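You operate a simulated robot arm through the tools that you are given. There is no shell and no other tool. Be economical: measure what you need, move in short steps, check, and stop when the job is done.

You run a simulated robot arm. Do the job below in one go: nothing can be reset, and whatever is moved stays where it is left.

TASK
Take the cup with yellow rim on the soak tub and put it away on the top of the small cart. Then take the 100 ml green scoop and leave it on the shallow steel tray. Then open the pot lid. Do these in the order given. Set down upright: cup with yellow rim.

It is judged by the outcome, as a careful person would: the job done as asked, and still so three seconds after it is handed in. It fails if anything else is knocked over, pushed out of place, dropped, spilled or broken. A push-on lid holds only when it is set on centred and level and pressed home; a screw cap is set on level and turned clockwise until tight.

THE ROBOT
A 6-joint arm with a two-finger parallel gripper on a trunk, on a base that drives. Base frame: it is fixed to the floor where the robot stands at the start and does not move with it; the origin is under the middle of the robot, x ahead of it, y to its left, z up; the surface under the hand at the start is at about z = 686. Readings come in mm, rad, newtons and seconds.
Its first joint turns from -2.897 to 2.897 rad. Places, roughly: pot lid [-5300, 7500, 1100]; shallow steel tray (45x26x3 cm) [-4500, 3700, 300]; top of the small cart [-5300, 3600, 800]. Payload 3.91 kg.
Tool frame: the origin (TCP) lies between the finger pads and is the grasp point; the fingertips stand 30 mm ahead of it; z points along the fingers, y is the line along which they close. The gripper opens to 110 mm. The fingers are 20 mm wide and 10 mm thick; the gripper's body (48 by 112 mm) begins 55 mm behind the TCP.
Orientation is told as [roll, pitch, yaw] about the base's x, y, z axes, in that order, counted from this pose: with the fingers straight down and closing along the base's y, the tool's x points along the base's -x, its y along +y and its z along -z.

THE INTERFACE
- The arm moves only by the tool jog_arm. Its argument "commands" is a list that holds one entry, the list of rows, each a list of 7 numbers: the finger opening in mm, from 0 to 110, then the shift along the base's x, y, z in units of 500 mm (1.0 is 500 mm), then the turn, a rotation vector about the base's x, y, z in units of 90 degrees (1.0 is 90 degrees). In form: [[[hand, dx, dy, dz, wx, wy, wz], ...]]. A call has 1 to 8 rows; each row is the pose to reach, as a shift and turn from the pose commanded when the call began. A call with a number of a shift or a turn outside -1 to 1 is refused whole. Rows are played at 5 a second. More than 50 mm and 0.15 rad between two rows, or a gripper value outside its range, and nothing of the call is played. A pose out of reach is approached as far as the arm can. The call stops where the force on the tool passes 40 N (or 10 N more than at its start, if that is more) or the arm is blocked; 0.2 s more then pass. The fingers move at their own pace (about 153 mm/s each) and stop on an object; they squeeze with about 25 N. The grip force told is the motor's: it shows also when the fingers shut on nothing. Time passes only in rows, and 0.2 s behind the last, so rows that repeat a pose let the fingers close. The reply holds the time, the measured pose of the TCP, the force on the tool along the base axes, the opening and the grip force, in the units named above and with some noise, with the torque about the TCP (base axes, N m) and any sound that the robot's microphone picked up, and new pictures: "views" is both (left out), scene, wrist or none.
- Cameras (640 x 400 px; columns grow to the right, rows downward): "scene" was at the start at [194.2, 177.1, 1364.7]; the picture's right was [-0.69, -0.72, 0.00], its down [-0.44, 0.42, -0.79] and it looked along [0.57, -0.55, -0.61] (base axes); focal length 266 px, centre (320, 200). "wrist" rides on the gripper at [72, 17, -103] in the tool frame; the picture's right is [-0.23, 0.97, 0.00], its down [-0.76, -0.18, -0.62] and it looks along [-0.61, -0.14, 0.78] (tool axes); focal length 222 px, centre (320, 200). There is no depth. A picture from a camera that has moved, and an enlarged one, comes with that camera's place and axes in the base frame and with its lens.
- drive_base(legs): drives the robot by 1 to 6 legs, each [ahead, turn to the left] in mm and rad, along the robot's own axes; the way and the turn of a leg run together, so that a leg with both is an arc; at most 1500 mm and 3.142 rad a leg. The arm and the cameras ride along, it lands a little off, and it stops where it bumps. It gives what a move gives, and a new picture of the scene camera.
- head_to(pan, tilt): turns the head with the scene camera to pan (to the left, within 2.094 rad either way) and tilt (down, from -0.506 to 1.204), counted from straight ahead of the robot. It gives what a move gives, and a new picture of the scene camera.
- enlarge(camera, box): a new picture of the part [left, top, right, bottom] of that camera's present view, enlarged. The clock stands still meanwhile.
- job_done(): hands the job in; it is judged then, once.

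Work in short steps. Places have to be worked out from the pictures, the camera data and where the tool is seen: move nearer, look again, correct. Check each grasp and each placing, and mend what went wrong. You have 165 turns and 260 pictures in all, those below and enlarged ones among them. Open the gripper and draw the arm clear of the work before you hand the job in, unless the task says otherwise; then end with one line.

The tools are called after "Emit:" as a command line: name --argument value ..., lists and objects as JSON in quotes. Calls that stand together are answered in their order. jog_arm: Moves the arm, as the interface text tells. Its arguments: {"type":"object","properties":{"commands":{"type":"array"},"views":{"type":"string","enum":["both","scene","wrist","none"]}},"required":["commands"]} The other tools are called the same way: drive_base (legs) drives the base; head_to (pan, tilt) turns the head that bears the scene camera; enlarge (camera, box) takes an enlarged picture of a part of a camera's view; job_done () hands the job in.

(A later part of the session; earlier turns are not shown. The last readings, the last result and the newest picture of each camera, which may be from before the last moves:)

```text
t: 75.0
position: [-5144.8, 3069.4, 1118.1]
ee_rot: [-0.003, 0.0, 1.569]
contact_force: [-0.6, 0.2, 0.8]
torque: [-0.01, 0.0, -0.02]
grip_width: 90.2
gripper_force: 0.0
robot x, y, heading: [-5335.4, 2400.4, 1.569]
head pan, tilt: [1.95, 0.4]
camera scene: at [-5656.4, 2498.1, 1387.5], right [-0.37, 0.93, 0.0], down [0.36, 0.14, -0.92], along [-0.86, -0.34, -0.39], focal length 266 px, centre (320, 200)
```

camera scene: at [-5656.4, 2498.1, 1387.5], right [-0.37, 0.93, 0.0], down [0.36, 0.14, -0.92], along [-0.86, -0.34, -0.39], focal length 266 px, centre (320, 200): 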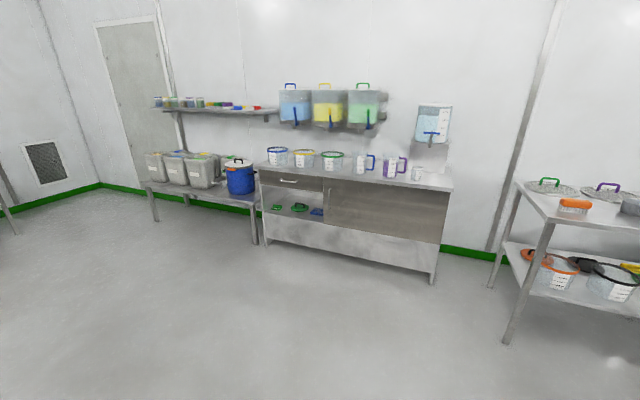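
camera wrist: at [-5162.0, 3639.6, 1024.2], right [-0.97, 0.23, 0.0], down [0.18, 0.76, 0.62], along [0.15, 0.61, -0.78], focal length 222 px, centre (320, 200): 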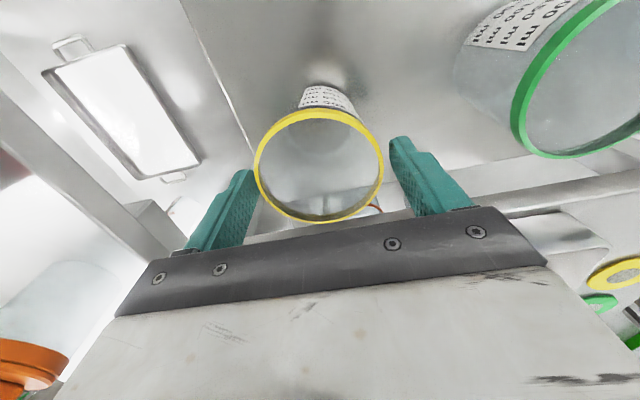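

Emit:
enlarge --camera "scene" --box '[130, 70, 290, 230]'

Emit:
enlarge --camera "scene" --box '[250, 160, 350, 230]'

Emit:
head_to --pan -1.6 --tilt 0.4

```text
2.50 times, centred on (210, 150) of scene
camera zoom: at [-5656.4, 2498.1, 1387.5], right [-0.37, 0.93, 0.0], down [0.36, 0.14, -0.92], along [-0.86, -0.34, -0.39], focal length 664 px, centre (595, 325)
```

zoom: 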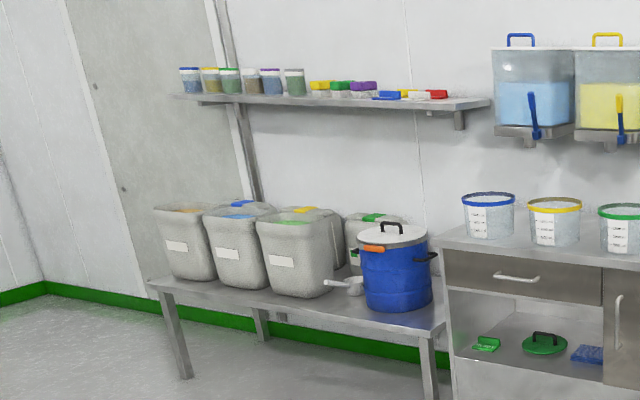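

```text
5.71 times, centred on (300, 195) of scene
camera zoom: at [-5656.4, 2498.1, 1387.5], right [-0.37, 0.93, 0.0], down [0.36, 0.14, -0.92], along [-0.86, -0.34, -0.39], focal length 1518 px, centre (434, 229)
```

zoom: 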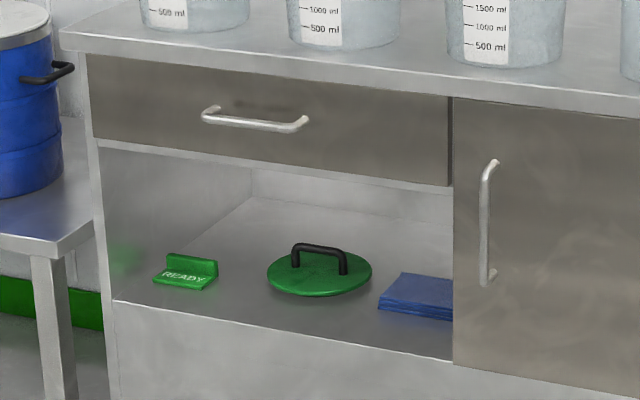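

```text
t: 78.0
position: [-5146.3, 3068.1, 1118.9]
ee_rot: [-0.001, -0.001, 1.569]
contact_force: [0.4, -0.6, 0.1]
torque: [0.0, 0.01, 0.01]
grip_width: 90.1
gripper_force: 0.1
robot x, y, heading: [-5336.4, 2400.4, 1.564]
head pan, tilt: [-1.6, 0.4]
camera scene: at [-5477.7, 2529.2, 1387.5], right [-0.03, -1.0, 0.0], down [-0.39, 0.01, -0.92], along [0.92, -0.03, -0.39], focal length 266 px, centre (320, 200)
```

scene: 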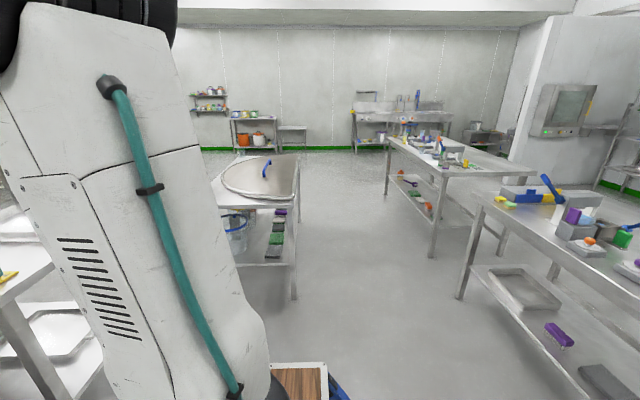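

Next I check the two work tables and the far shelves for the green scoop.

Emit:
enlarge --camera "scene" --box '[370, 110, 530, 230]'

Emit:
enlarge --camera "scene" --box '[440, 150, 640, 400]'

Emit:
enlarge --camera "scene" --box '[180, 70, 320, 270]'

Emit:
head_to --pan -2.09 --tilt 0.4

```text
3.33 times, centred on (450, 170) of scene
camera zoom: at [-5477.7, 2529.2, 1387.5], right [-0.03, -1.0, 0.0], down [-0.39, 0.01, -0.92], along [0.92, -0.03, -0.39], focal length 886 px, centre (-113, 300)
```

zoom: 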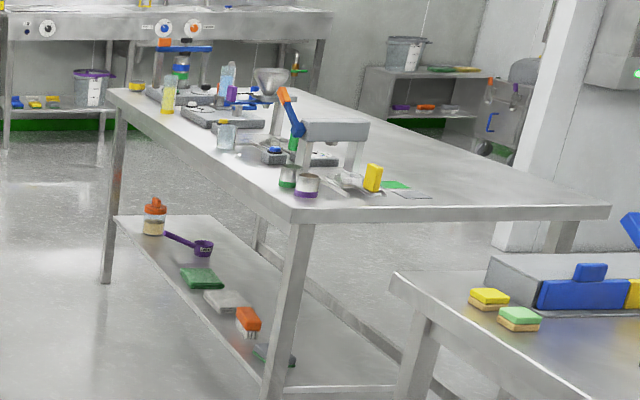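

```text
1.60 times, centred on (540, 275) of scene
camera zoom: at [-5477.7, 2529.2, 1387.5], right [-0.03, -1.0, 0.0], down [-0.39, 0.01, -0.92], along [0.92, -0.03, -0.39], focal length 425 px, centre (-32, 80)
```

zoom: 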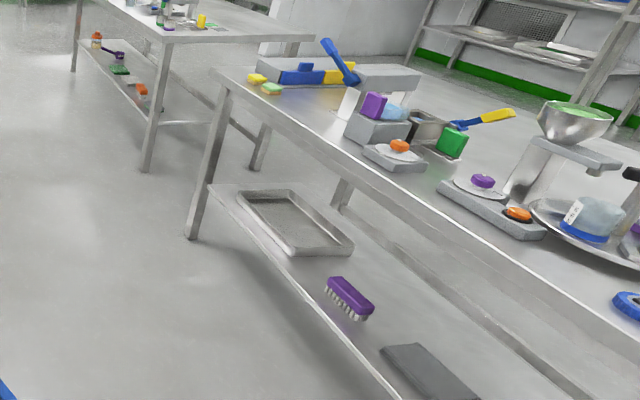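

```text
2.00 times, centred on (250, 170) of scene
camera zoom: at [-5477.7, 2529.2, 1387.5], right [-0.03, -1.0, 0.0], down [-0.39, 0.01, -0.92], along [0.92, -0.03, -0.39], focal length 531 px, centre (460, 260)
```

zoom: 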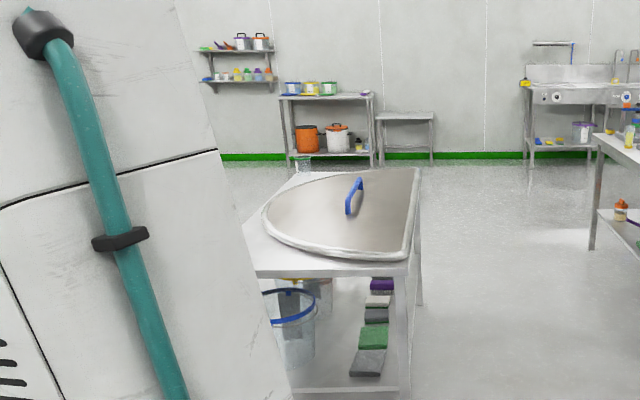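

```text
t: 78.9
position: [-5146.3, 3067.9, 1118.1]
ee_rot: [-0.002, 0.001, 1.569]
contact_force: [0.5, 0.1, 0.0]
torque: [0.01, 0.02, 0.0]
grip_width: 89.9
gripper_force: 0.1
robot x, y, heading: [-5336.7, 2399.5, 1.566]
head pan, tilt: [-2.089, 0.4]
camera scene: at [-5489.8, 2486.1, 1387.5], right [-0.5, -0.87, 0.0], down [-0.34, 0.19, -0.92], along [0.8, -0.46, -0.39], focal length 266 px, centre (320, 200)
```

scene: 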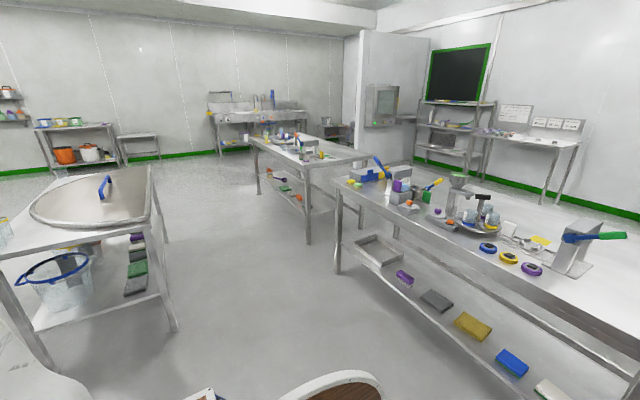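

I enlarge the far wall shelves and this table's top.

Emit:
enlarge --camera "scene" --box '[0, 80, 60, 130]'

Emit:
enlarge --camera "scene" --box '[400, 170, 640, 320]'

Emit:
enlarge --camera "scene" --box '[240, 120, 440, 240]'

Emit:
enlarge --camera "scene" --box '[400, 80, 600, 200]'

```text
8.00 times, centred on (30, 105) of scene
camera zoom: at [-5489.8, 2486.1, 1387.5], right [-0.5, -0.87, 0.0], down [-0.34, 0.19, -0.92], along [0.8, -0.46, -0.39], focal length 2125 px, centre (2640, 960)
```

zoom: 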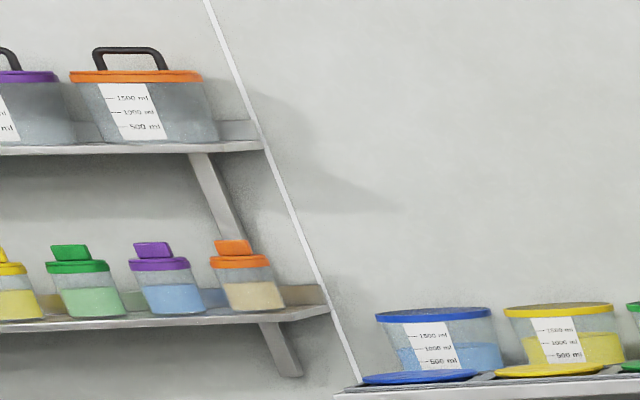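

```text
2.67 times, centred on (520, 245) of scene
camera zoom: at [-5489.8, 2486.1, 1387.5], right [-0.5, -0.87, 0.0], down [-0.34, 0.19, -0.92], along [0.8, -0.46, -0.39], focal length 708 px, centre (-213, 80)
```

zoom: 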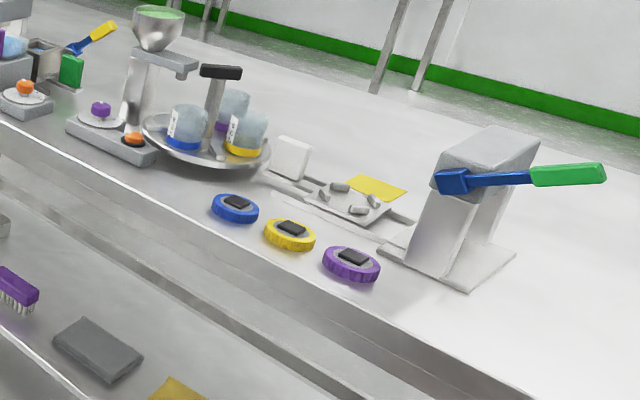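

```text
3.20 times, centred on (340, 180) of scene
camera zoom: at [-5489.8, 2486.1, 1387.5], right [-0.5, -0.87, 0.0], down [-0.34, 0.19, -0.92], along [0.8, -0.46, -0.39], focal length 850 px, centre (256, 264)
```

zoom: 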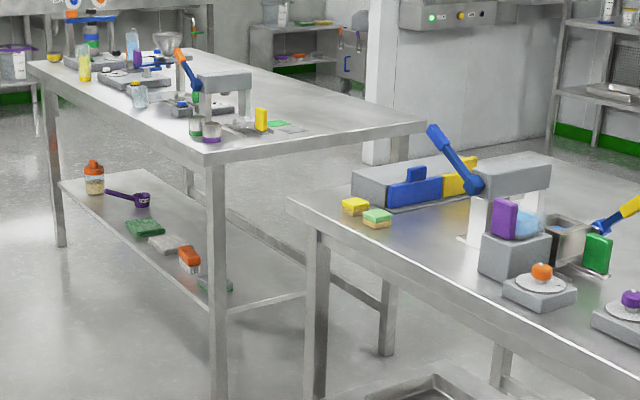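

```text
3.20 times, centred on (500, 140) of scene
camera zoom: at [-5489.8, 2486.1, 1387.5], right [-0.5, -0.87, 0.0], down [-0.34, 0.19, -0.92], along [0.8, -0.46, -0.39], focal length 850 px, centre (-256, 392)
```

zoom: 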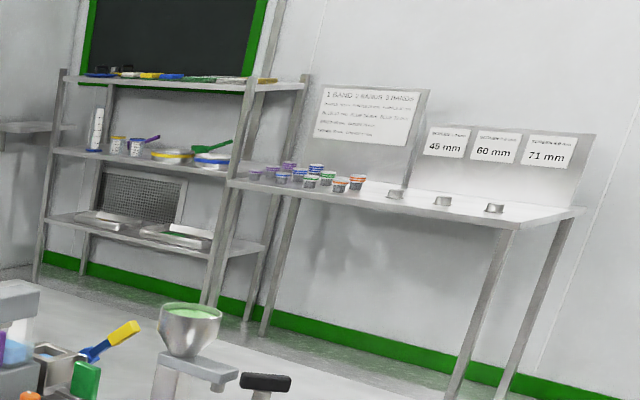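

A green handle shows on the far rack's middle shelf by the blackboard. I enlarge it further.

Emit:
enlarge --camera "scene" --box '[420, 110, 490, 160]'

Emit:
head_to --pan -0.9 --tilt 0.3

Emit:
head_to --pan 0.0 --tilt 0.3

```text
8.00 times, centred on (455, 135) of scene
camera zoom: at [-5489.8, 2486.1, 1387.5], right [-0.5, -0.87, 0.0], down [-0.34, 0.19, -0.92], along [0.8, -0.46, -0.39], focal length 2125 px, centre (-760, 720)
```

zoom: 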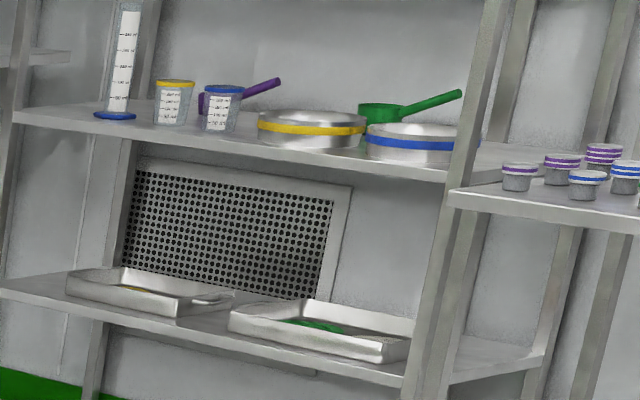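

```text
t: 80.3
position: [-5144.9, 3069.0, 1118.8]
ee_rot: [0.0, 0.002, 1.569]
contact_force: [0.9, 0.3, 0.8]
torque: [0.0, -0.01, -0.03]
grip_width: 89.9
gripper_force: 0.1
robot x, y, heading: [-5337.9, 2400.9, 1.566]
head pan, tilt: [-0.901, 0.3]
camera scene: at [-5496.9, 2589.9, 1396.8], right [0.62, -0.79, 0.0], down [-0.23, -0.18, -0.96], along [0.75, 0.59, -0.3], focal length 266 px, centre (320, 200)
```

scene: 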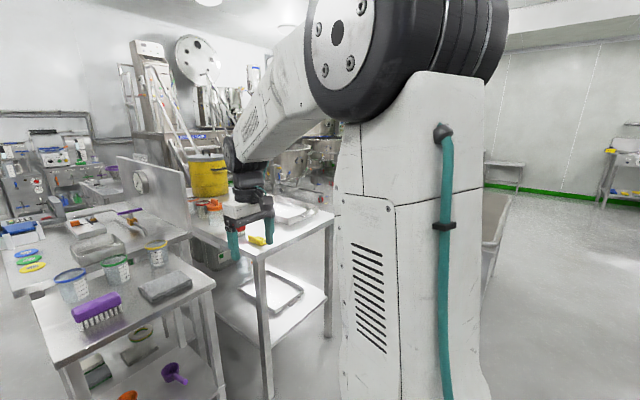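

```text
t: 81.5
position: [-5146.0, 3067.8, 1118.7]
ee_rot: [-0.003, 0.0, 1.571]
contact_force: [0.5, 0.5, -0.8]
torque: [0.02, 0.01, 0.0]
grip_width: 90.0
gripper_force: 0.1
robot x, y, heading: [-5334.4, 2399.6, 1.569]
head pan, tilt: [0.0, 0.3]
camera scene: at [-5570.0, 2625.5, 1396.8], right [1.0, 0.0, 0.0], down [0.0, -0.3, -0.96], along [0.0, 0.96, -0.3], focal length 266 px, centre (320, 200)
```

scene: 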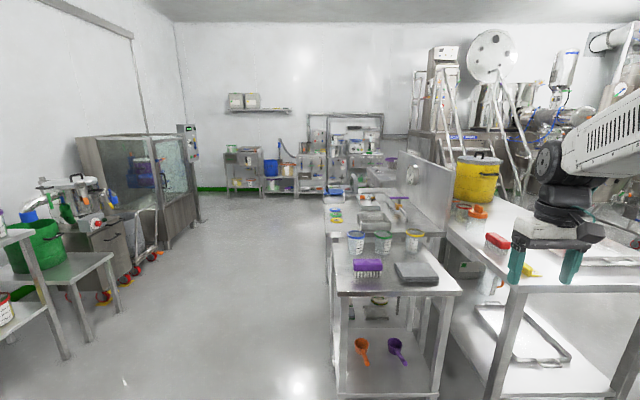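

The rack's green scoop looks large, so there may be another. I check this view's shelves too.

Emit:
enlarge --camera "scene" --box '[320, 180, 480, 400]'

Emit:
enlarge --camera "scene" --box '[210, 80, 410, 210]'

Emit:
enlarge --camera "scene" --box '[440, 130, 640, 290]'

Emit:
enlarge --camera "scene" --box '[0, 100, 200, 340]'

```text
1.82 times, centred on (400, 290) of scene
camera zoom: at [-5570.0, 2625.5, 1396.8], right [1.0, 0.0, 0.0], down [0.0, -0.3, -0.96], along [0.0, 0.96, -0.3], focal length 483 px, centre (174, 36)
```

zoom: 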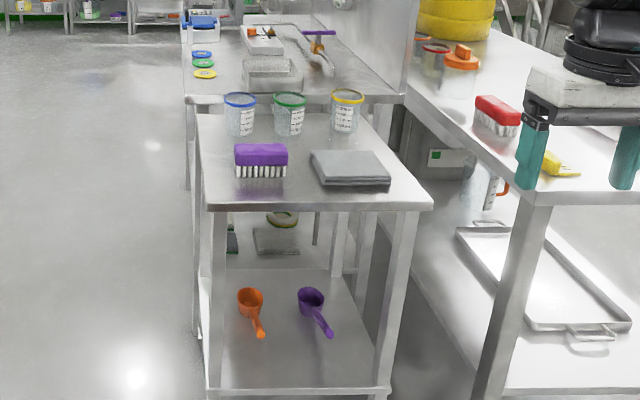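

```text
3.08 times, centred on (310, 145) of scene
camera zoom: at [-5570.0, 2625.5, 1396.8], right [1.0, 0.0, 0.0], down [0.0, -0.3, -0.96], along [0.0, 0.96, -0.3], focal length 817 px, centre (351, 369)
```

zoom: 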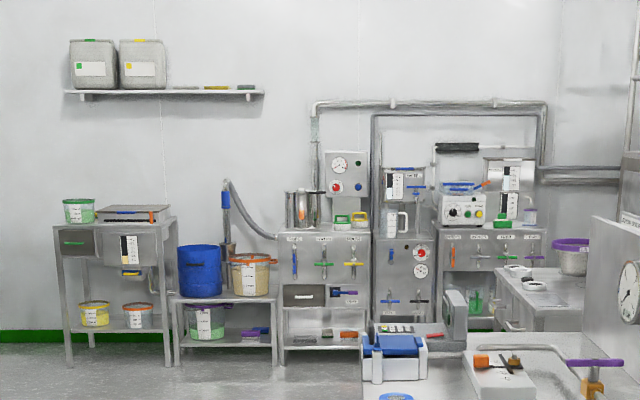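

```text
2.50 times, centred on (540, 210) of scene
camera zoom: at [-5570.0, 2625.5, 1396.8], right [1.0, 0.0, 0.0], down [0.0, -0.3, -0.96], along [0.0, 0.96, -0.3], focal length 664 px, centre (-230, 175)
```

zoom: 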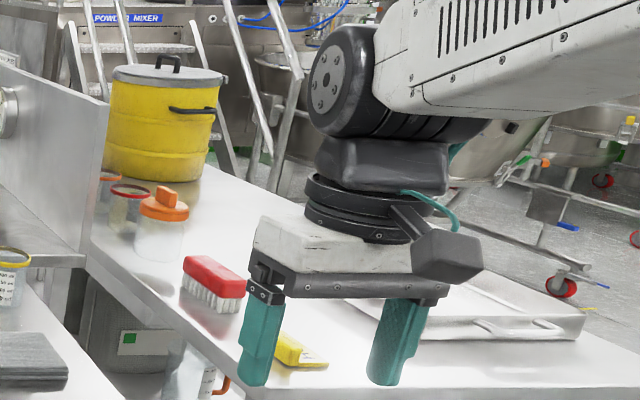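

```text
1.67 times, centred on (100, 220) of scene
camera zoom: at [-5570.0, 2625.5, 1396.8], right [1.0, 0.0, 0.0], down [0.0, -0.3, -0.96], along [0.0, 0.96, -0.3], focal length 443 px, centre (687, 167)
```

zoom: 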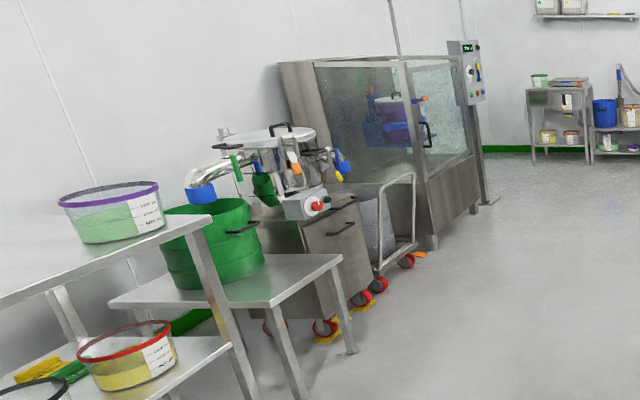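

I'll go and inspect the rack by the blackboard. I take the wide west route round the second table: west to x≈-6300, then south.

Emit:
drive_base --legs '[[0, 1.575], [960, 0], [0, 1.571], [1300, 0], [1200, 0]]'

Emit:
head_to --pan 0.9 --tilt 0.25

```text
t: 105.8
position: [-6583.9, -735.7, 1119.8]
ee_rot: [0.0, 0.0, -1.603]
contact_force: [0.4, 0.2, -0.9]
torque: [0.01, 0.03, 0.01]
grip_width: 89.8
gripper_force: 0.0
robot x, y, heading: [-6375.0, -77.6, -1.603]
head pan, tilt: [0.0, 0.3]
camera scene: at [-6144.2, -300.8, 1396.8], right [-1.0, 0.03, 0.0], down [0.01, 0.3, -0.96], along [-0.03, -0.95, -0.3], focal length 266 px, centre (320, 200)
```

scene: 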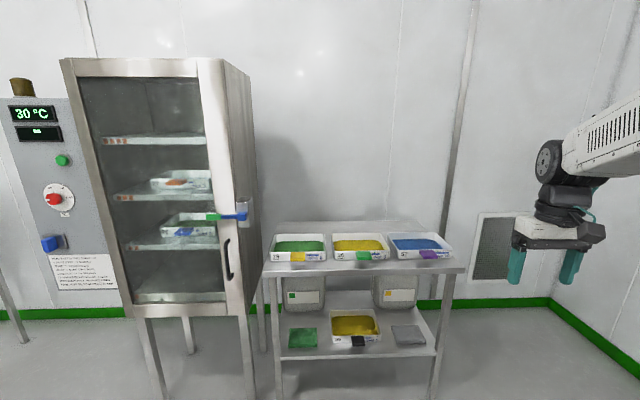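

```text
t: 107.0
position: [-6584.4, -735.9, 1119.2]
ee_rot: [-0.002, -0.001, -1.603]
contact_force: [-0.7, -1.0, -0.6]
torque: [-0.02, -0.01, -0.03]
grip_width: 90.1
gripper_force: 0.0
robot x, y, heading: [-6375.1, -70.2, -1.603]
head pan, tilt: [0.901, 0.25]
camera scene: at [-6070.0, -267.8, 1401.5], right [-0.65, -0.76, 0.0], down [-0.19, 0.16, -0.97], along [0.74, -0.63, -0.25], focal length 266 px, centre (320, 200)
```

scene: 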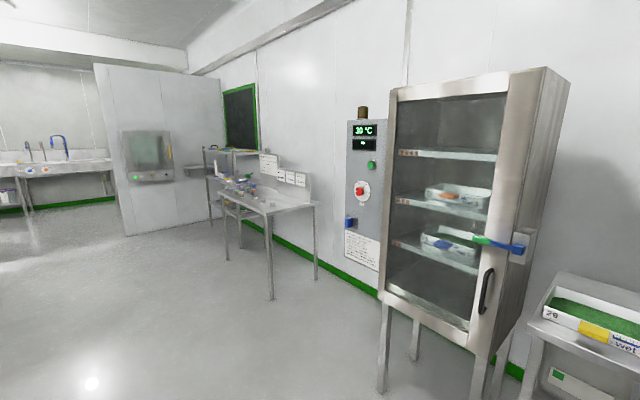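

The rack is farther east along this wall. I turn east and drive along y≈-70 toward it.

Emit:
drive_base --legs '[[0, 1.62], [1300, 0], [1300, 0]]'

Emit:
head_to --pan -0.9 --tilt 0.3

```text
t: 123.6
position: [-3096.7, -178.4, 1117.7]
ee_rot: [-0.001, 0.001, 0.04]
contact_force: [0.0, -0.1, 0.3]
torque: [-0.01, 0.01, -0.01]
grip_width: 89.8
gripper_force: 0.1
robot x, y, heading: [-3775.4, -18.9, 0.041]
head pan, tilt: [0.901, 0.25]
camera scene: at [-3596.9, 301.2, 1401.5], right [0.81, -0.59, 0.0], down [-0.15, -0.2, -0.97], along [0.57, 0.78, -0.25], focal length 266 px, centre (320, 200)
```

scene: 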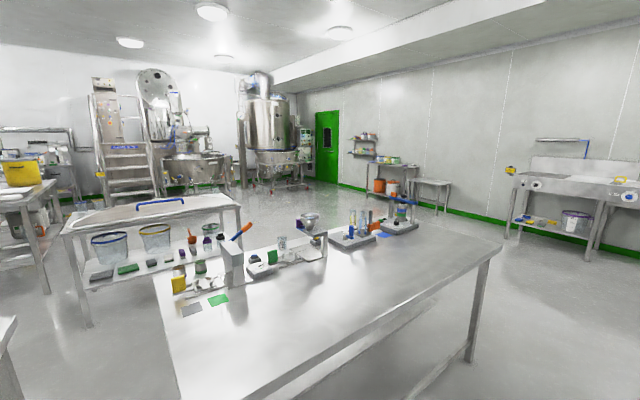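

```text
t: 125.4
position: [-3096.4, -177.9, 1118.2]
ee_rot: [-0.001, 0.0, 0.042]
contact_force: [0.4, 0.5, 0.4]
torque: [0.0, 0.0, 0.0]
grip_width: 90.1
gripper_force: 0.0
robot x, y, heading: [-3771.9, -14.7, 0.045]
head pan, tilt: [-0.901, 0.3]
camera scene: at [-3590.7, 155.0, 1396.8], right [-0.76, -0.65, 0.0], down [-0.19, 0.22, -0.96], along [0.62, -0.72, -0.3], focal length 266 px, centre (320, 200)
```

scene: 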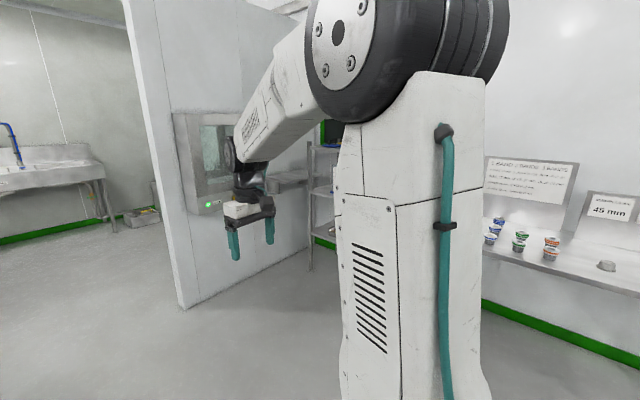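

I advance about 850 mm, then turn right to face the rack.

Emit:
drive_base --legs '[[850, 0], [0, -1.61]]'

Emit:
head_to --pan 0.1 --tilt 0.35

```text
t: 133.7
position: [-3170.8, -641.0, 1118.9]
ee_rot: [-0.002, 0.0, -1.598]
contact_force: [-0.7, -0.6, 0.1]
torque: [0.03, -0.01, 0.0]
grip_width: 89.9
gripper_force: 0.1
robot x, y, heading: [-2964.1, 23.6, -1.593]
head pan, tilt: [-0.901, 0.3]
camera scene: at [-2805.0, -166.0, 1396.8], right [-0.6, 0.8, 0.0], down [0.24, 0.18, -0.96], along [-0.76, -0.57, -0.3], focal length 266 px, centre (320, 200)
```

scene: 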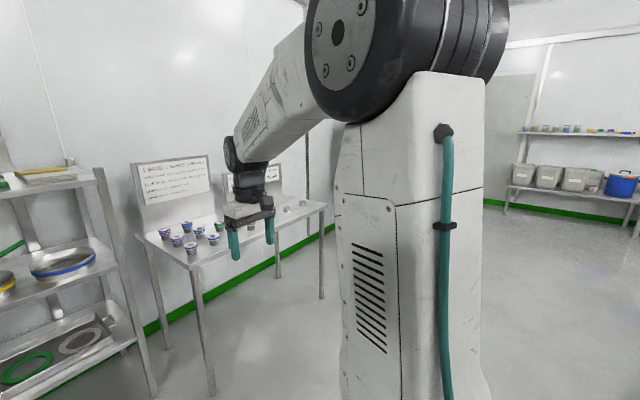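

```text
t: 135.0
position: [-3171.3, -641.0, 1118.7]
ee_rot: [-0.002, 0.001, -1.597]
contact_force: [0.9, 0.3, 1.1]
torque: [0.0, -0.02, 0.02]
grip_width: 90.0
gripper_force: 0.0
robot x, y, heading: [-2964.5, 25.1, -1.596]
head pan, tilt: [0.099, 0.351]
camera scene: at [-2723.6, -202.8, 1392.1], right [-1.0, -0.07, 0.0], down [-0.02, 0.34, -0.94], along [0.07, -0.94, -0.34], focal length 266 px, centre (320, 200)
```

scene: 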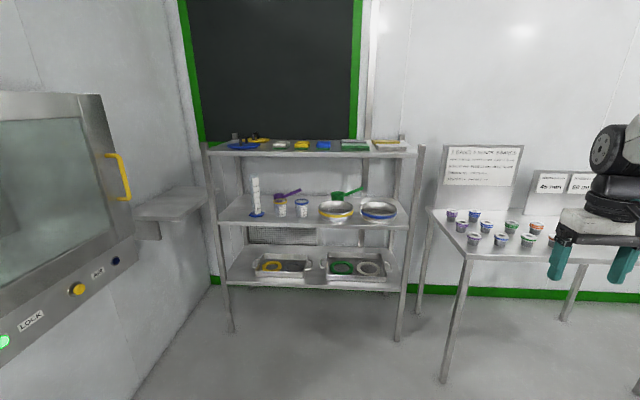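

Emit:
enlarge --camera "scene" --box '[240, 165, 400, 245]'

Emit:
enlarge --camera "scene" --box '[320, 175, 400, 225]'

Emit:
enlarge --camera "scene" --box '[220, 120, 420, 160]'

```text
4.00 times, centred on (320, 205) of scene
camera zoom: at [-2723.6, -202.8, 1392.1], right [-1.0, -0.07, 0.0], down [-0.02, 0.34, -0.94], along [0.07, -0.94, -0.34], focal length 1063 px, centre (320, 180)
```

zoom: 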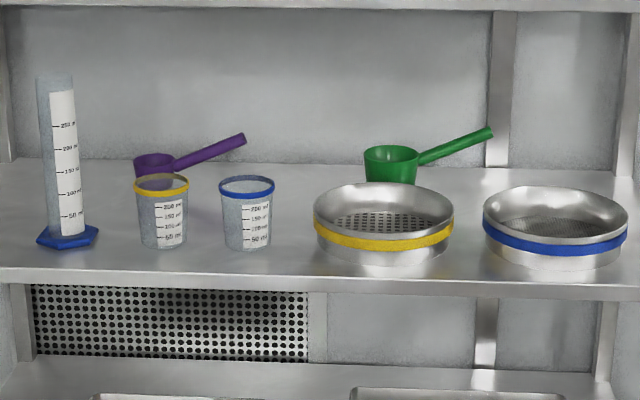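

```text
8.00 times, centred on (360, 200) of scene
camera zoom: at [-2723.6, -202.8, 1392.1], right [-1.0, -0.07, 0.0], down [-0.02, 0.34, -0.94], along [0.07, -0.94, -0.34], focal length 2125 px, centre (0, 200)
```

zoom: 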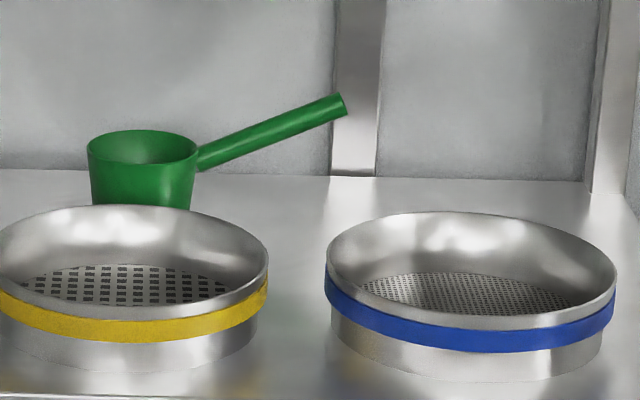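

```text
3.20 times, centred on (320, 140) of scene
camera zoom: at [-2723.6, -202.8, 1392.1], right [-1.0, -0.07, 0.0], down [-0.02, 0.34, -0.94], along [0.07, -0.94, -0.34], focal length 850 px, centre (320, 392)
```

zoom: 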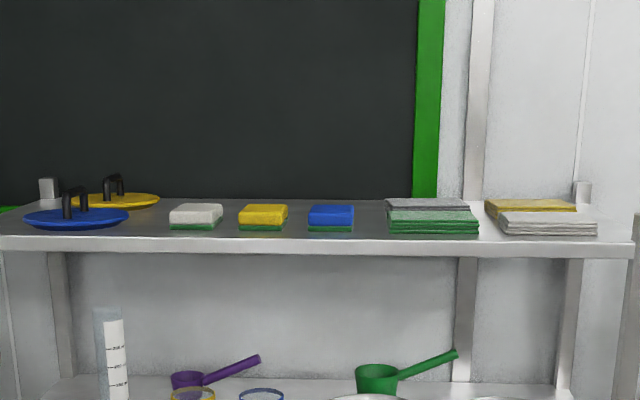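

This rack's green scoop has a bowl about 90 mm across (much bigger than the ~64 mm purple and orange ones), so it may not be the 100 ml one. I look around from here for another green scoop, especially at the oval-lid table's lower shelf and the door-side shelves.

Emit:
head_to --pan 2.09 --tilt 0.3

Emit:
enlarge --camera "scene" --box '[0, 100, 240, 260]'

Emit:
enlarge --camera "scene" --box '[240, 100, 480, 260]'

Emit:
enlarge --camera "scene" --box '[440, 100, 640, 260]'

```text
t: 136.9
position: [-3171.1, -639.9, 1118.0]
ee_rot: [0.0, -0.001, -1.597]
contact_force: [-0.6, 0.1, 0.3]
torque: [0.03, 0.0, -0.01]
grip_width: 90.3
gripper_force: 0.0
robot x, y, heading: [-2963.1, 25.7, -1.597]
head pan, tilt: [2.089, 0.3]
camera scene: at [-2648.1, -65.9, 1396.8], right [0.47, -0.88, 0.0], down [-0.26, -0.14, -0.96], along [0.84, 0.45, -0.3], focal length 266 px, centre (320, 200)
```

scene: 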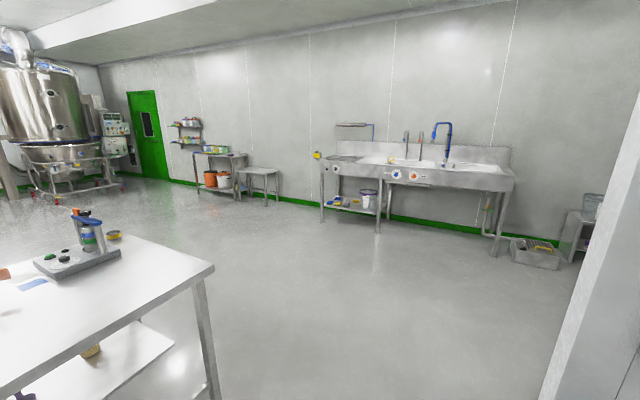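

```text
2.50 times, centred on (120, 180) of scene
camera zoom: at [-2648.1, -65.9, 1396.8], right [0.47, -0.88, 0.0], down [-0.26, -0.14, -0.96], along [0.84, 0.45, -0.3], focal length 664 px, centre (820, 250)
```

zoom: 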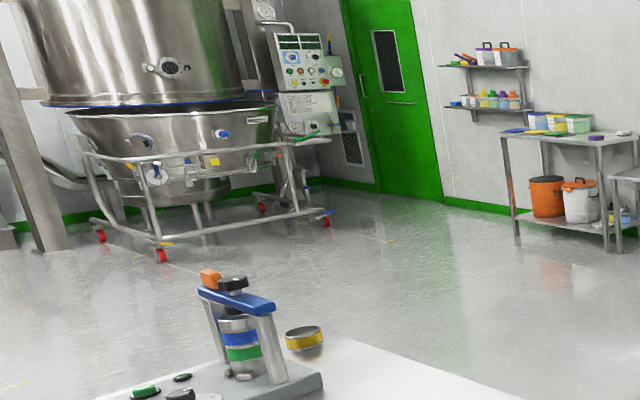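

```text
2.50 times, centred on (360, 180) of scene
camera zoom: at [-2648.1, -65.9, 1396.8], right [0.47, -0.88, 0.0], down [-0.26, -0.14, -0.96], along [0.84, 0.45, -0.3], focal length 664 px, centre (220, 250)
```

zoom: 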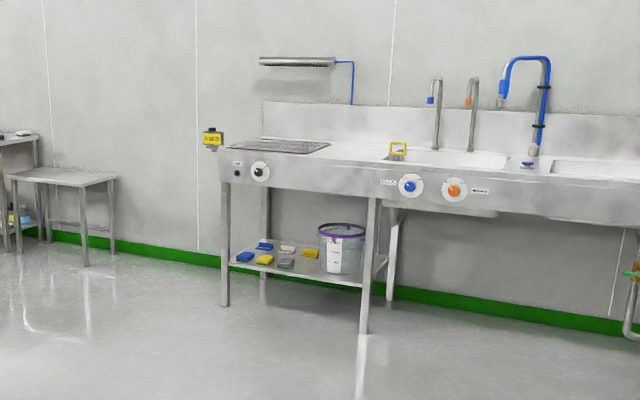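

```text
2.50 times, centred on (540, 180) of scene
camera zoom: at [-2648.1, -65.9, 1396.8], right [0.47, -0.88, 0.0], down [-0.26, -0.14, -0.96], along [0.84, 0.45, -0.3], focal length 664 px, centre (-230, 250)
```

zoom: 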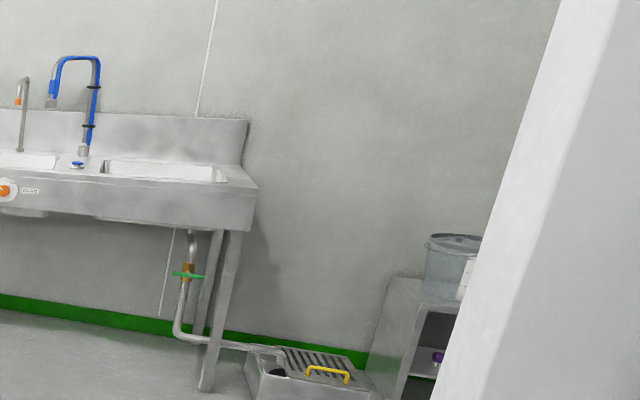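

On the shelf near the green door there are handled things; I zoom there, then toward the cart in the south-east corner.

Emit:
enlarge --camera "scene" --box '[165, 110, 235, 160]'

Emit:
head_to --pan -2.09 --tilt 0.4

Emit:
enlarge --camera "scene" --box '[340, 100, 640, 300]'

```text
8.00 times, centred on (200, 135) of scene
camera zoom: at [-2648.1, -65.9, 1396.8], right [0.47, -0.88, 0.0], down [-0.26, -0.14, -0.96], along [0.84, 0.45, -0.3], focal length 2125 px, centre (1280, 720)
```

zoom: 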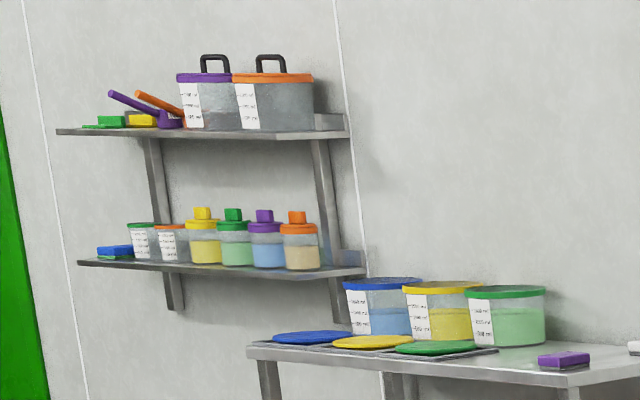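

```text
t: 140.3
position: [-3170.3, -639.9, 1119.0]
ee_rot: [-0.002, -0.001, -1.597]
contact_force: [0.9, 0.1, 0.2]
torque: [0.02, -0.01, 0.02]
grip_width: 89.8
gripper_force: 0.1
robot x, y, heading: [-2967.0, 26.0, -1.6]
head pan, tilt: [-2.089, 0.4]
camera scene: at [-2809.6, -62.0, 1387.5], right [0.52, 0.86, 0.0], down [0.33, -0.2, -0.92], along [-0.79, 0.48, -0.39], focal length 266 px, centre (320, 200)
```

scene: 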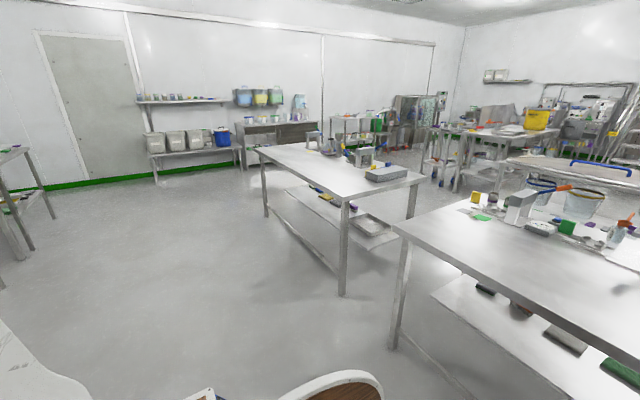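

```text
2.00 times, centred on (490, 200) of scene
camera zoom: at [-2809.6, -62.0, 1387.5], right [0.52, 0.86, 0.0], down [0.33, -0.2, -0.92], along [-0.79, 0.48, -0.39], focal length 531 px, centre (-20, 200)
```

zoom: 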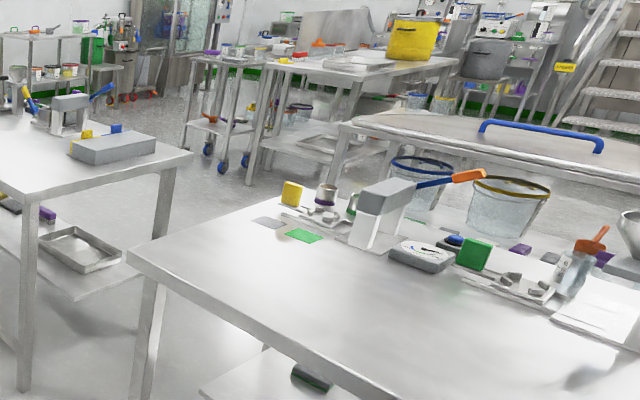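

The rack's is the only green scoop found anywhere. I look at it more closely: drive nearer and centre the camera on it.

Emit:
drive_base --legs '[[400, 0]]'

Emit:
head_to --pan 0.05 --tilt 0.5

Emit:
enlarge --camera "scene" --box '[250, 120, 410, 240]'

Emit:
enlarge --camera "scene" --box '[300, 130, 370, 190]'

```text
t: 142.8
position: [-3186.8, -1044.5, 1117.5]
ee_rot: [-0.002, 0.0, -1.602]
contact_force: [0.2, 0.1, 0.2]
torque: [0.0, 0.02, 0.01]
grip_width: 89.9
gripper_force: 0.0
robot x, y, heading: [-2979.4, -381.6, -1.607]
head pan, tilt: [-2.089, 0.4]
camera scene: at [-2822.3, -467.5, 1387.5], right [0.52, 0.85, 0.0], down [0.33, -0.2, -0.92], along [-0.78, 0.48, -0.39], focal length 266 px, centre (320, 200)
```

scene: 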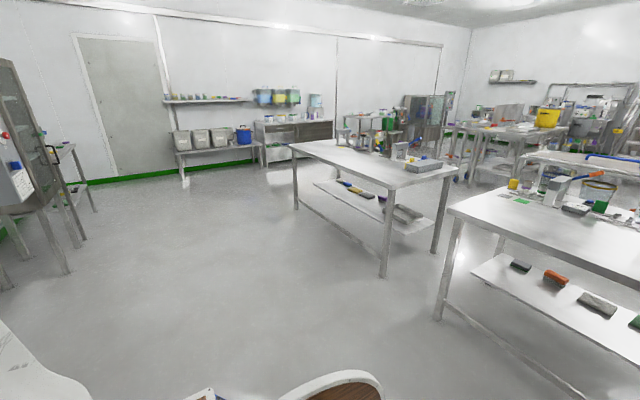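

```text
t: 144.9
position: [-3188.2, -1042.9, 1119.3]
ee_rot: [-0.002, 0.0, -1.604]
contact_force: [-0.8, -1.0, -0.5]
torque: [-0.01, -0.02, 0.0]
grip_width: 90.0
gripper_force: 0.1
robot x, y, heading: [-2979.2, -384.1, -1.604]
head pan, tilt: [0.051, 0.499]
camera scene: at [-2741.9, -607.0, 1378.4], right [-1.0, -0.02, 0.0], down [-0.01, 0.48, -0.88], along [0.01, -0.88, -0.48], focal length 266 px, centre (320, 200)
```

scene: 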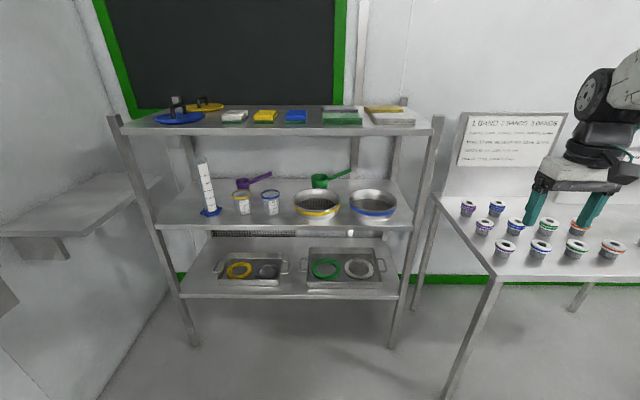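

```text
3.33 times, centred on (330, 180) of scene
camera zoom: at [-2741.9, -607.0, 1378.4], right [-1.0, -0.02, 0.0], down [-0.01, 0.48, -0.88], along [0.01, -0.88, -0.48], focal length 886 px, centre (287, 267)
```

zoom: 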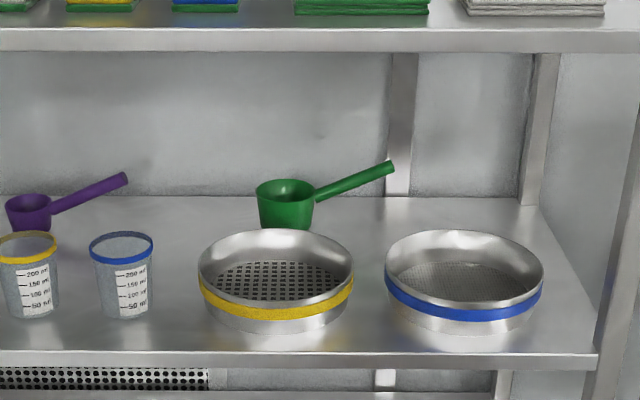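

```text
6.67 times, centred on (335, 160) of scene
camera zoom: at [-2741.9, -607.0, 1378.4], right [-1.0, -0.02, 0.0], down [-0.01, 0.48, -0.88], along [0.01, -0.88, -0.48], focal length 1771 px, centre (220, 467)
```

zoom: 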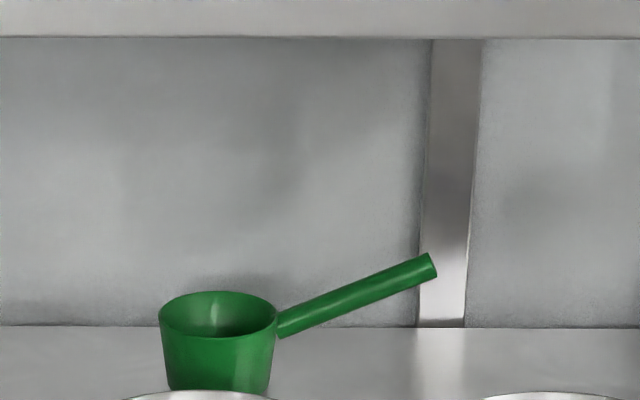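

By size this looks more like a 250 ml scoop (bowl ~83 mm; the purple ones at ~63 mm would be 100 ml), so I keep searching. I check the tables' low shelves and west-side furniture from here.

Emit:
head_to --pan -2.09 --tilt 0.4

Emit:
enlarge --camera "scene" --box '[280, 120, 480, 260]'

Emit:
enlarge --camera "scene" --box '[430, 90, 640, 230]'

Emit:
enlarge --camera "scene" --box '[150, 80, 290, 190]'

```text
t: 146.9
position: [-3187.8, -1041.9, 1118.8]
ee_rot: [-0.002, 0.002, -1.603]
contact_force: [0.0, 0.4, 0.2]
torque: [-0.01, -0.02, 0.01]
grip_width: 90.2
gripper_force: 0.0
robot x, y, heading: [-2978.1, -375.6, -1.599]
head pan, tilt: [-2.089, 0.4]
camera scene: at [-2822.3, -467.5, 1387.5], right [0.52, 0.85, 0.0], down [0.33, -0.2, -0.92], along [-0.78, 0.48, -0.39], focal length 266 px, centre (320, 200)
```

scene: 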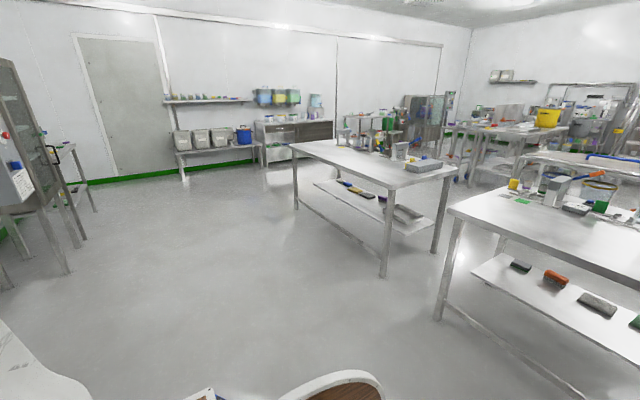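

```text
2.86 times, centred on (380, 190) of scene
camera zoom: at [-2822.3, -467.5, 1387.5], right [0.52, 0.85, 0.0], down [0.33, -0.2, -0.92], along [-0.78, 0.48, -0.39], focal length 759 px, centre (149, 229)
```

zoom: 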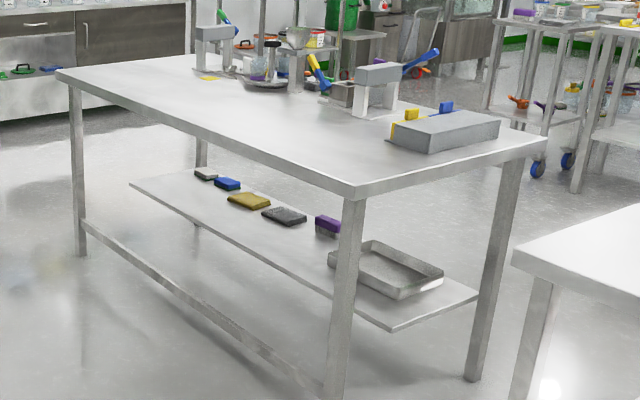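

```text
2.86 times, centred on (535, 160) of scene
camera zoom: at [-2822.3, -467.5, 1387.5], right [0.52, 0.85, 0.0], down [0.33, -0.2, -0.92], along [-0.78, 0.48, -0.39], focal length 759 px, centre (-294, 314)
```

zoom: 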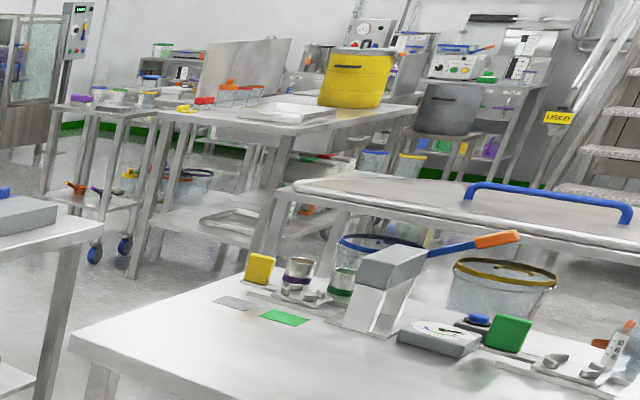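

```text
3.64 times, centred on (220, 135) of scene
camera zoom: at [-2822.3, -467.5, 1387.5], right [0.52, 0.85, 0.0], down [0.33, -0.2, -0.92], along [-0.78, 0.48, -0.39], focal length 966 px, centre (684, 436)
```

zoom: 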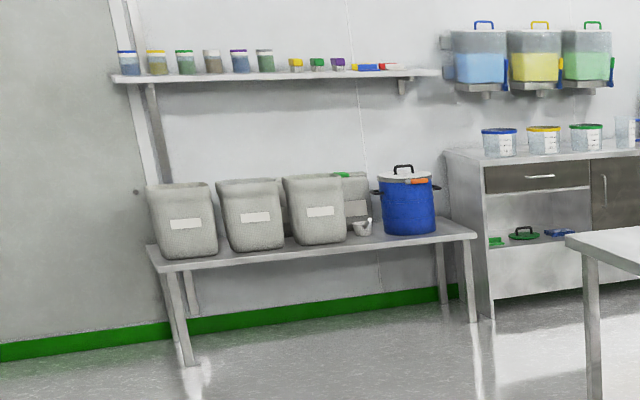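

Not here either. Unseen still: the south-east corner (washer/cart, small table by the sink), the oval table's low shelf, and the north area. I drive out east past the partition and look.

Emit:
drive_base --legs '[[-600, 0], [0, 1.6], [1400, 0]]'

Emit:
head_to --pan -0.5 --tilt 0.35

```text
t: 160.9
position: [-840.5, -17.7, 1117.9]
ee_rot: [-0.002, 0.0, -0.006]
contact_force: [-0.3, -0.2, -0.1]
torque: [0.01, -0.02, -0.03]
grip_width: 90.0
gripper_force: 0.0
robot x, y, heading: [-1510.2, 175.7, -0.005]
head pan, tilt: [-2.089, 0.4]
camera scene: at [-1421.9, 331.5, 1387.5], right [-0.87, 0.5, 0.0], down [0.19, 0.34, -0.92], along [-0.46, -0.8, -0.39], focal length 266 px, centre (320, 200)
```

scene: 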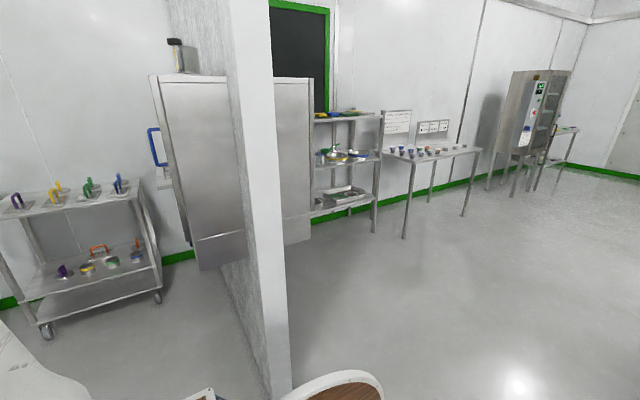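

```text
t: 162.5
position: [-840.0, -17.9, 1119.2]
ee_rot: [-0.001, 0.0, -0.005]
contact_force: [-0.5, -0.6, 0.1]
torque: [0.01, -0.01, -0.01]
grip_width: 89.9
gripper_force: 0.0
robot x, y, heading: [-1508.5, 173.9, -0.01]
head pan, tilt: [-0.499, 0.351]
camera scene: at [-1294.1, 366.7, 1392.1], right [-0.48, -0.88, 0.0], down [-0.3, 0.17, -0.94], along [0.82, -0.45, -0.34], focal length 266 px, centre (320, 200)
```

scene: 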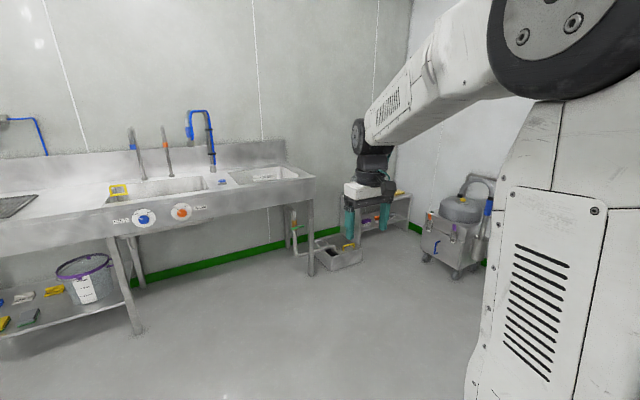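

The cart in the corner carries coloured handled items. I pan to it and zoom.

Emit:
head_to --pan -1.75 --tilt 0.35

Emit:
enlarge --camera "scene" --box '[60, 140, 260, 300]'

Emit:
head_to --pan -0.05 --tilt 0.4

Emit:
enlarge --camera "scene" --box '[400, 140, 640, 300]'

```text
t: 163.9
position: [-840.0, -17.7, 1117.9]
ee_rot: [-0.002, 0.0, -0.006]
contact_force: [-0.3, -0.4, 0.0]
torque: [-0.01, -0.03, -0.03]
grip_width: 90.0
gripper_force: 0.1
robot x, y, heading: [-1509.2, 175.7, -0.006]
head pan, tilt: [-1.751, 0.351]
camera scene: at [-1392.7, 320.2, 1392.1], right [-0.98, 0.18, 0.0], down [0.06, 0.34, -0.94], along [-0.17, -0.92, -0.34], focal length 266 px, centre (320, 200)
```

scene: 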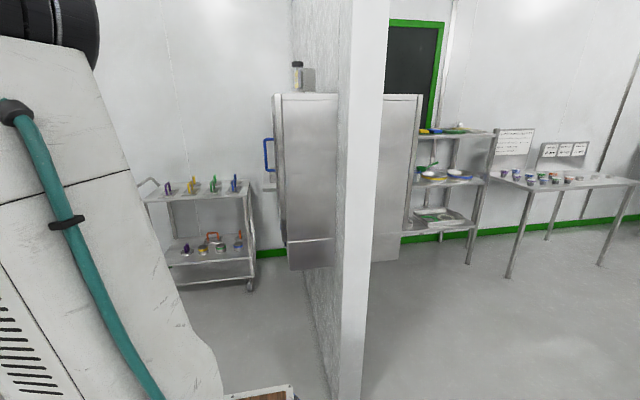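

```text
2.50 times, centred on (160, 220) of scene
camera zoom: at [-1392.7, 320.2, 1392.1], right [-0.98, 0.18, 0.0], down [0.06, 0.34, -0.94], along [-0.17, -0.92, -0.34], focal length 664 px, centre (720, 150)
```

zoom: 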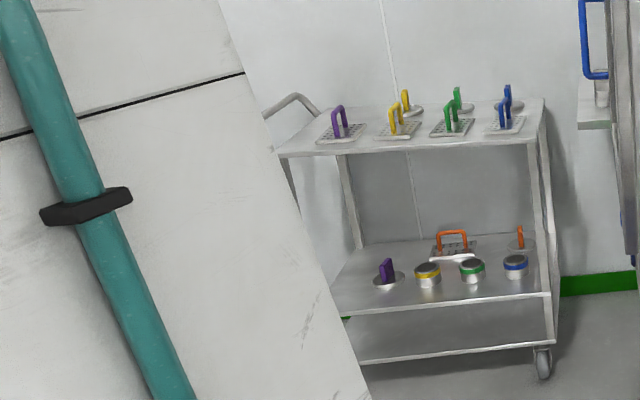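

```text
t: 165.7
position: [-839.7, -18.7, 1118.1]
ee_rot: [-0.001, 0.0, -0.006]
contact_force: [0.9, 0.3, -0.2]
torque: [-0.04, 0.02, 0.02]
grip_width: 90.1
gripper_force: 0.0
robot x, y, heading: [-1506.3, 175.8, -0.008]
head pan, tilt: [-0.051, 0.4]
camera scene: at [-1283.2, 406.5, 1387.5], right [-0.06, -1.0, 0.0], down [-0.39, 0.02, -0.92], along [0.92, -0.05, -0.39], focal length 266 px, centre (320, 200)
```

scene: 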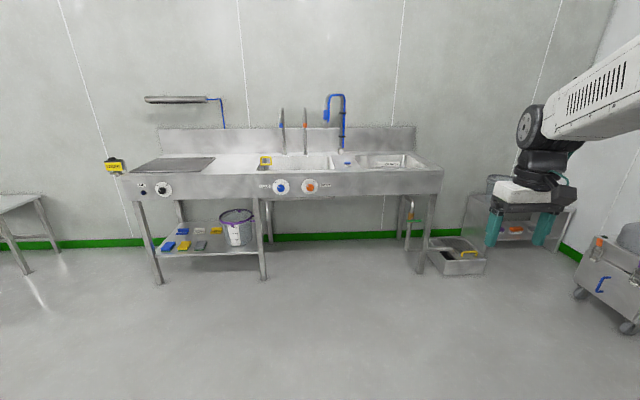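

```text
2.50 times, centred on (520, 220) of scene
camera zoom: at [-1283.2, 406.5, 1387.5], right [-0.06, -1.0, 0.0], down [-0.39, 0.02, -0.92], along [0.92, -0.05, -0.39], focal length 664 px, centre (-180, 150)
```

zoom: 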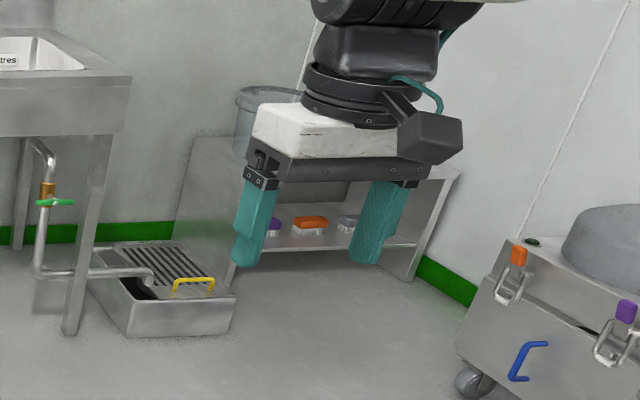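

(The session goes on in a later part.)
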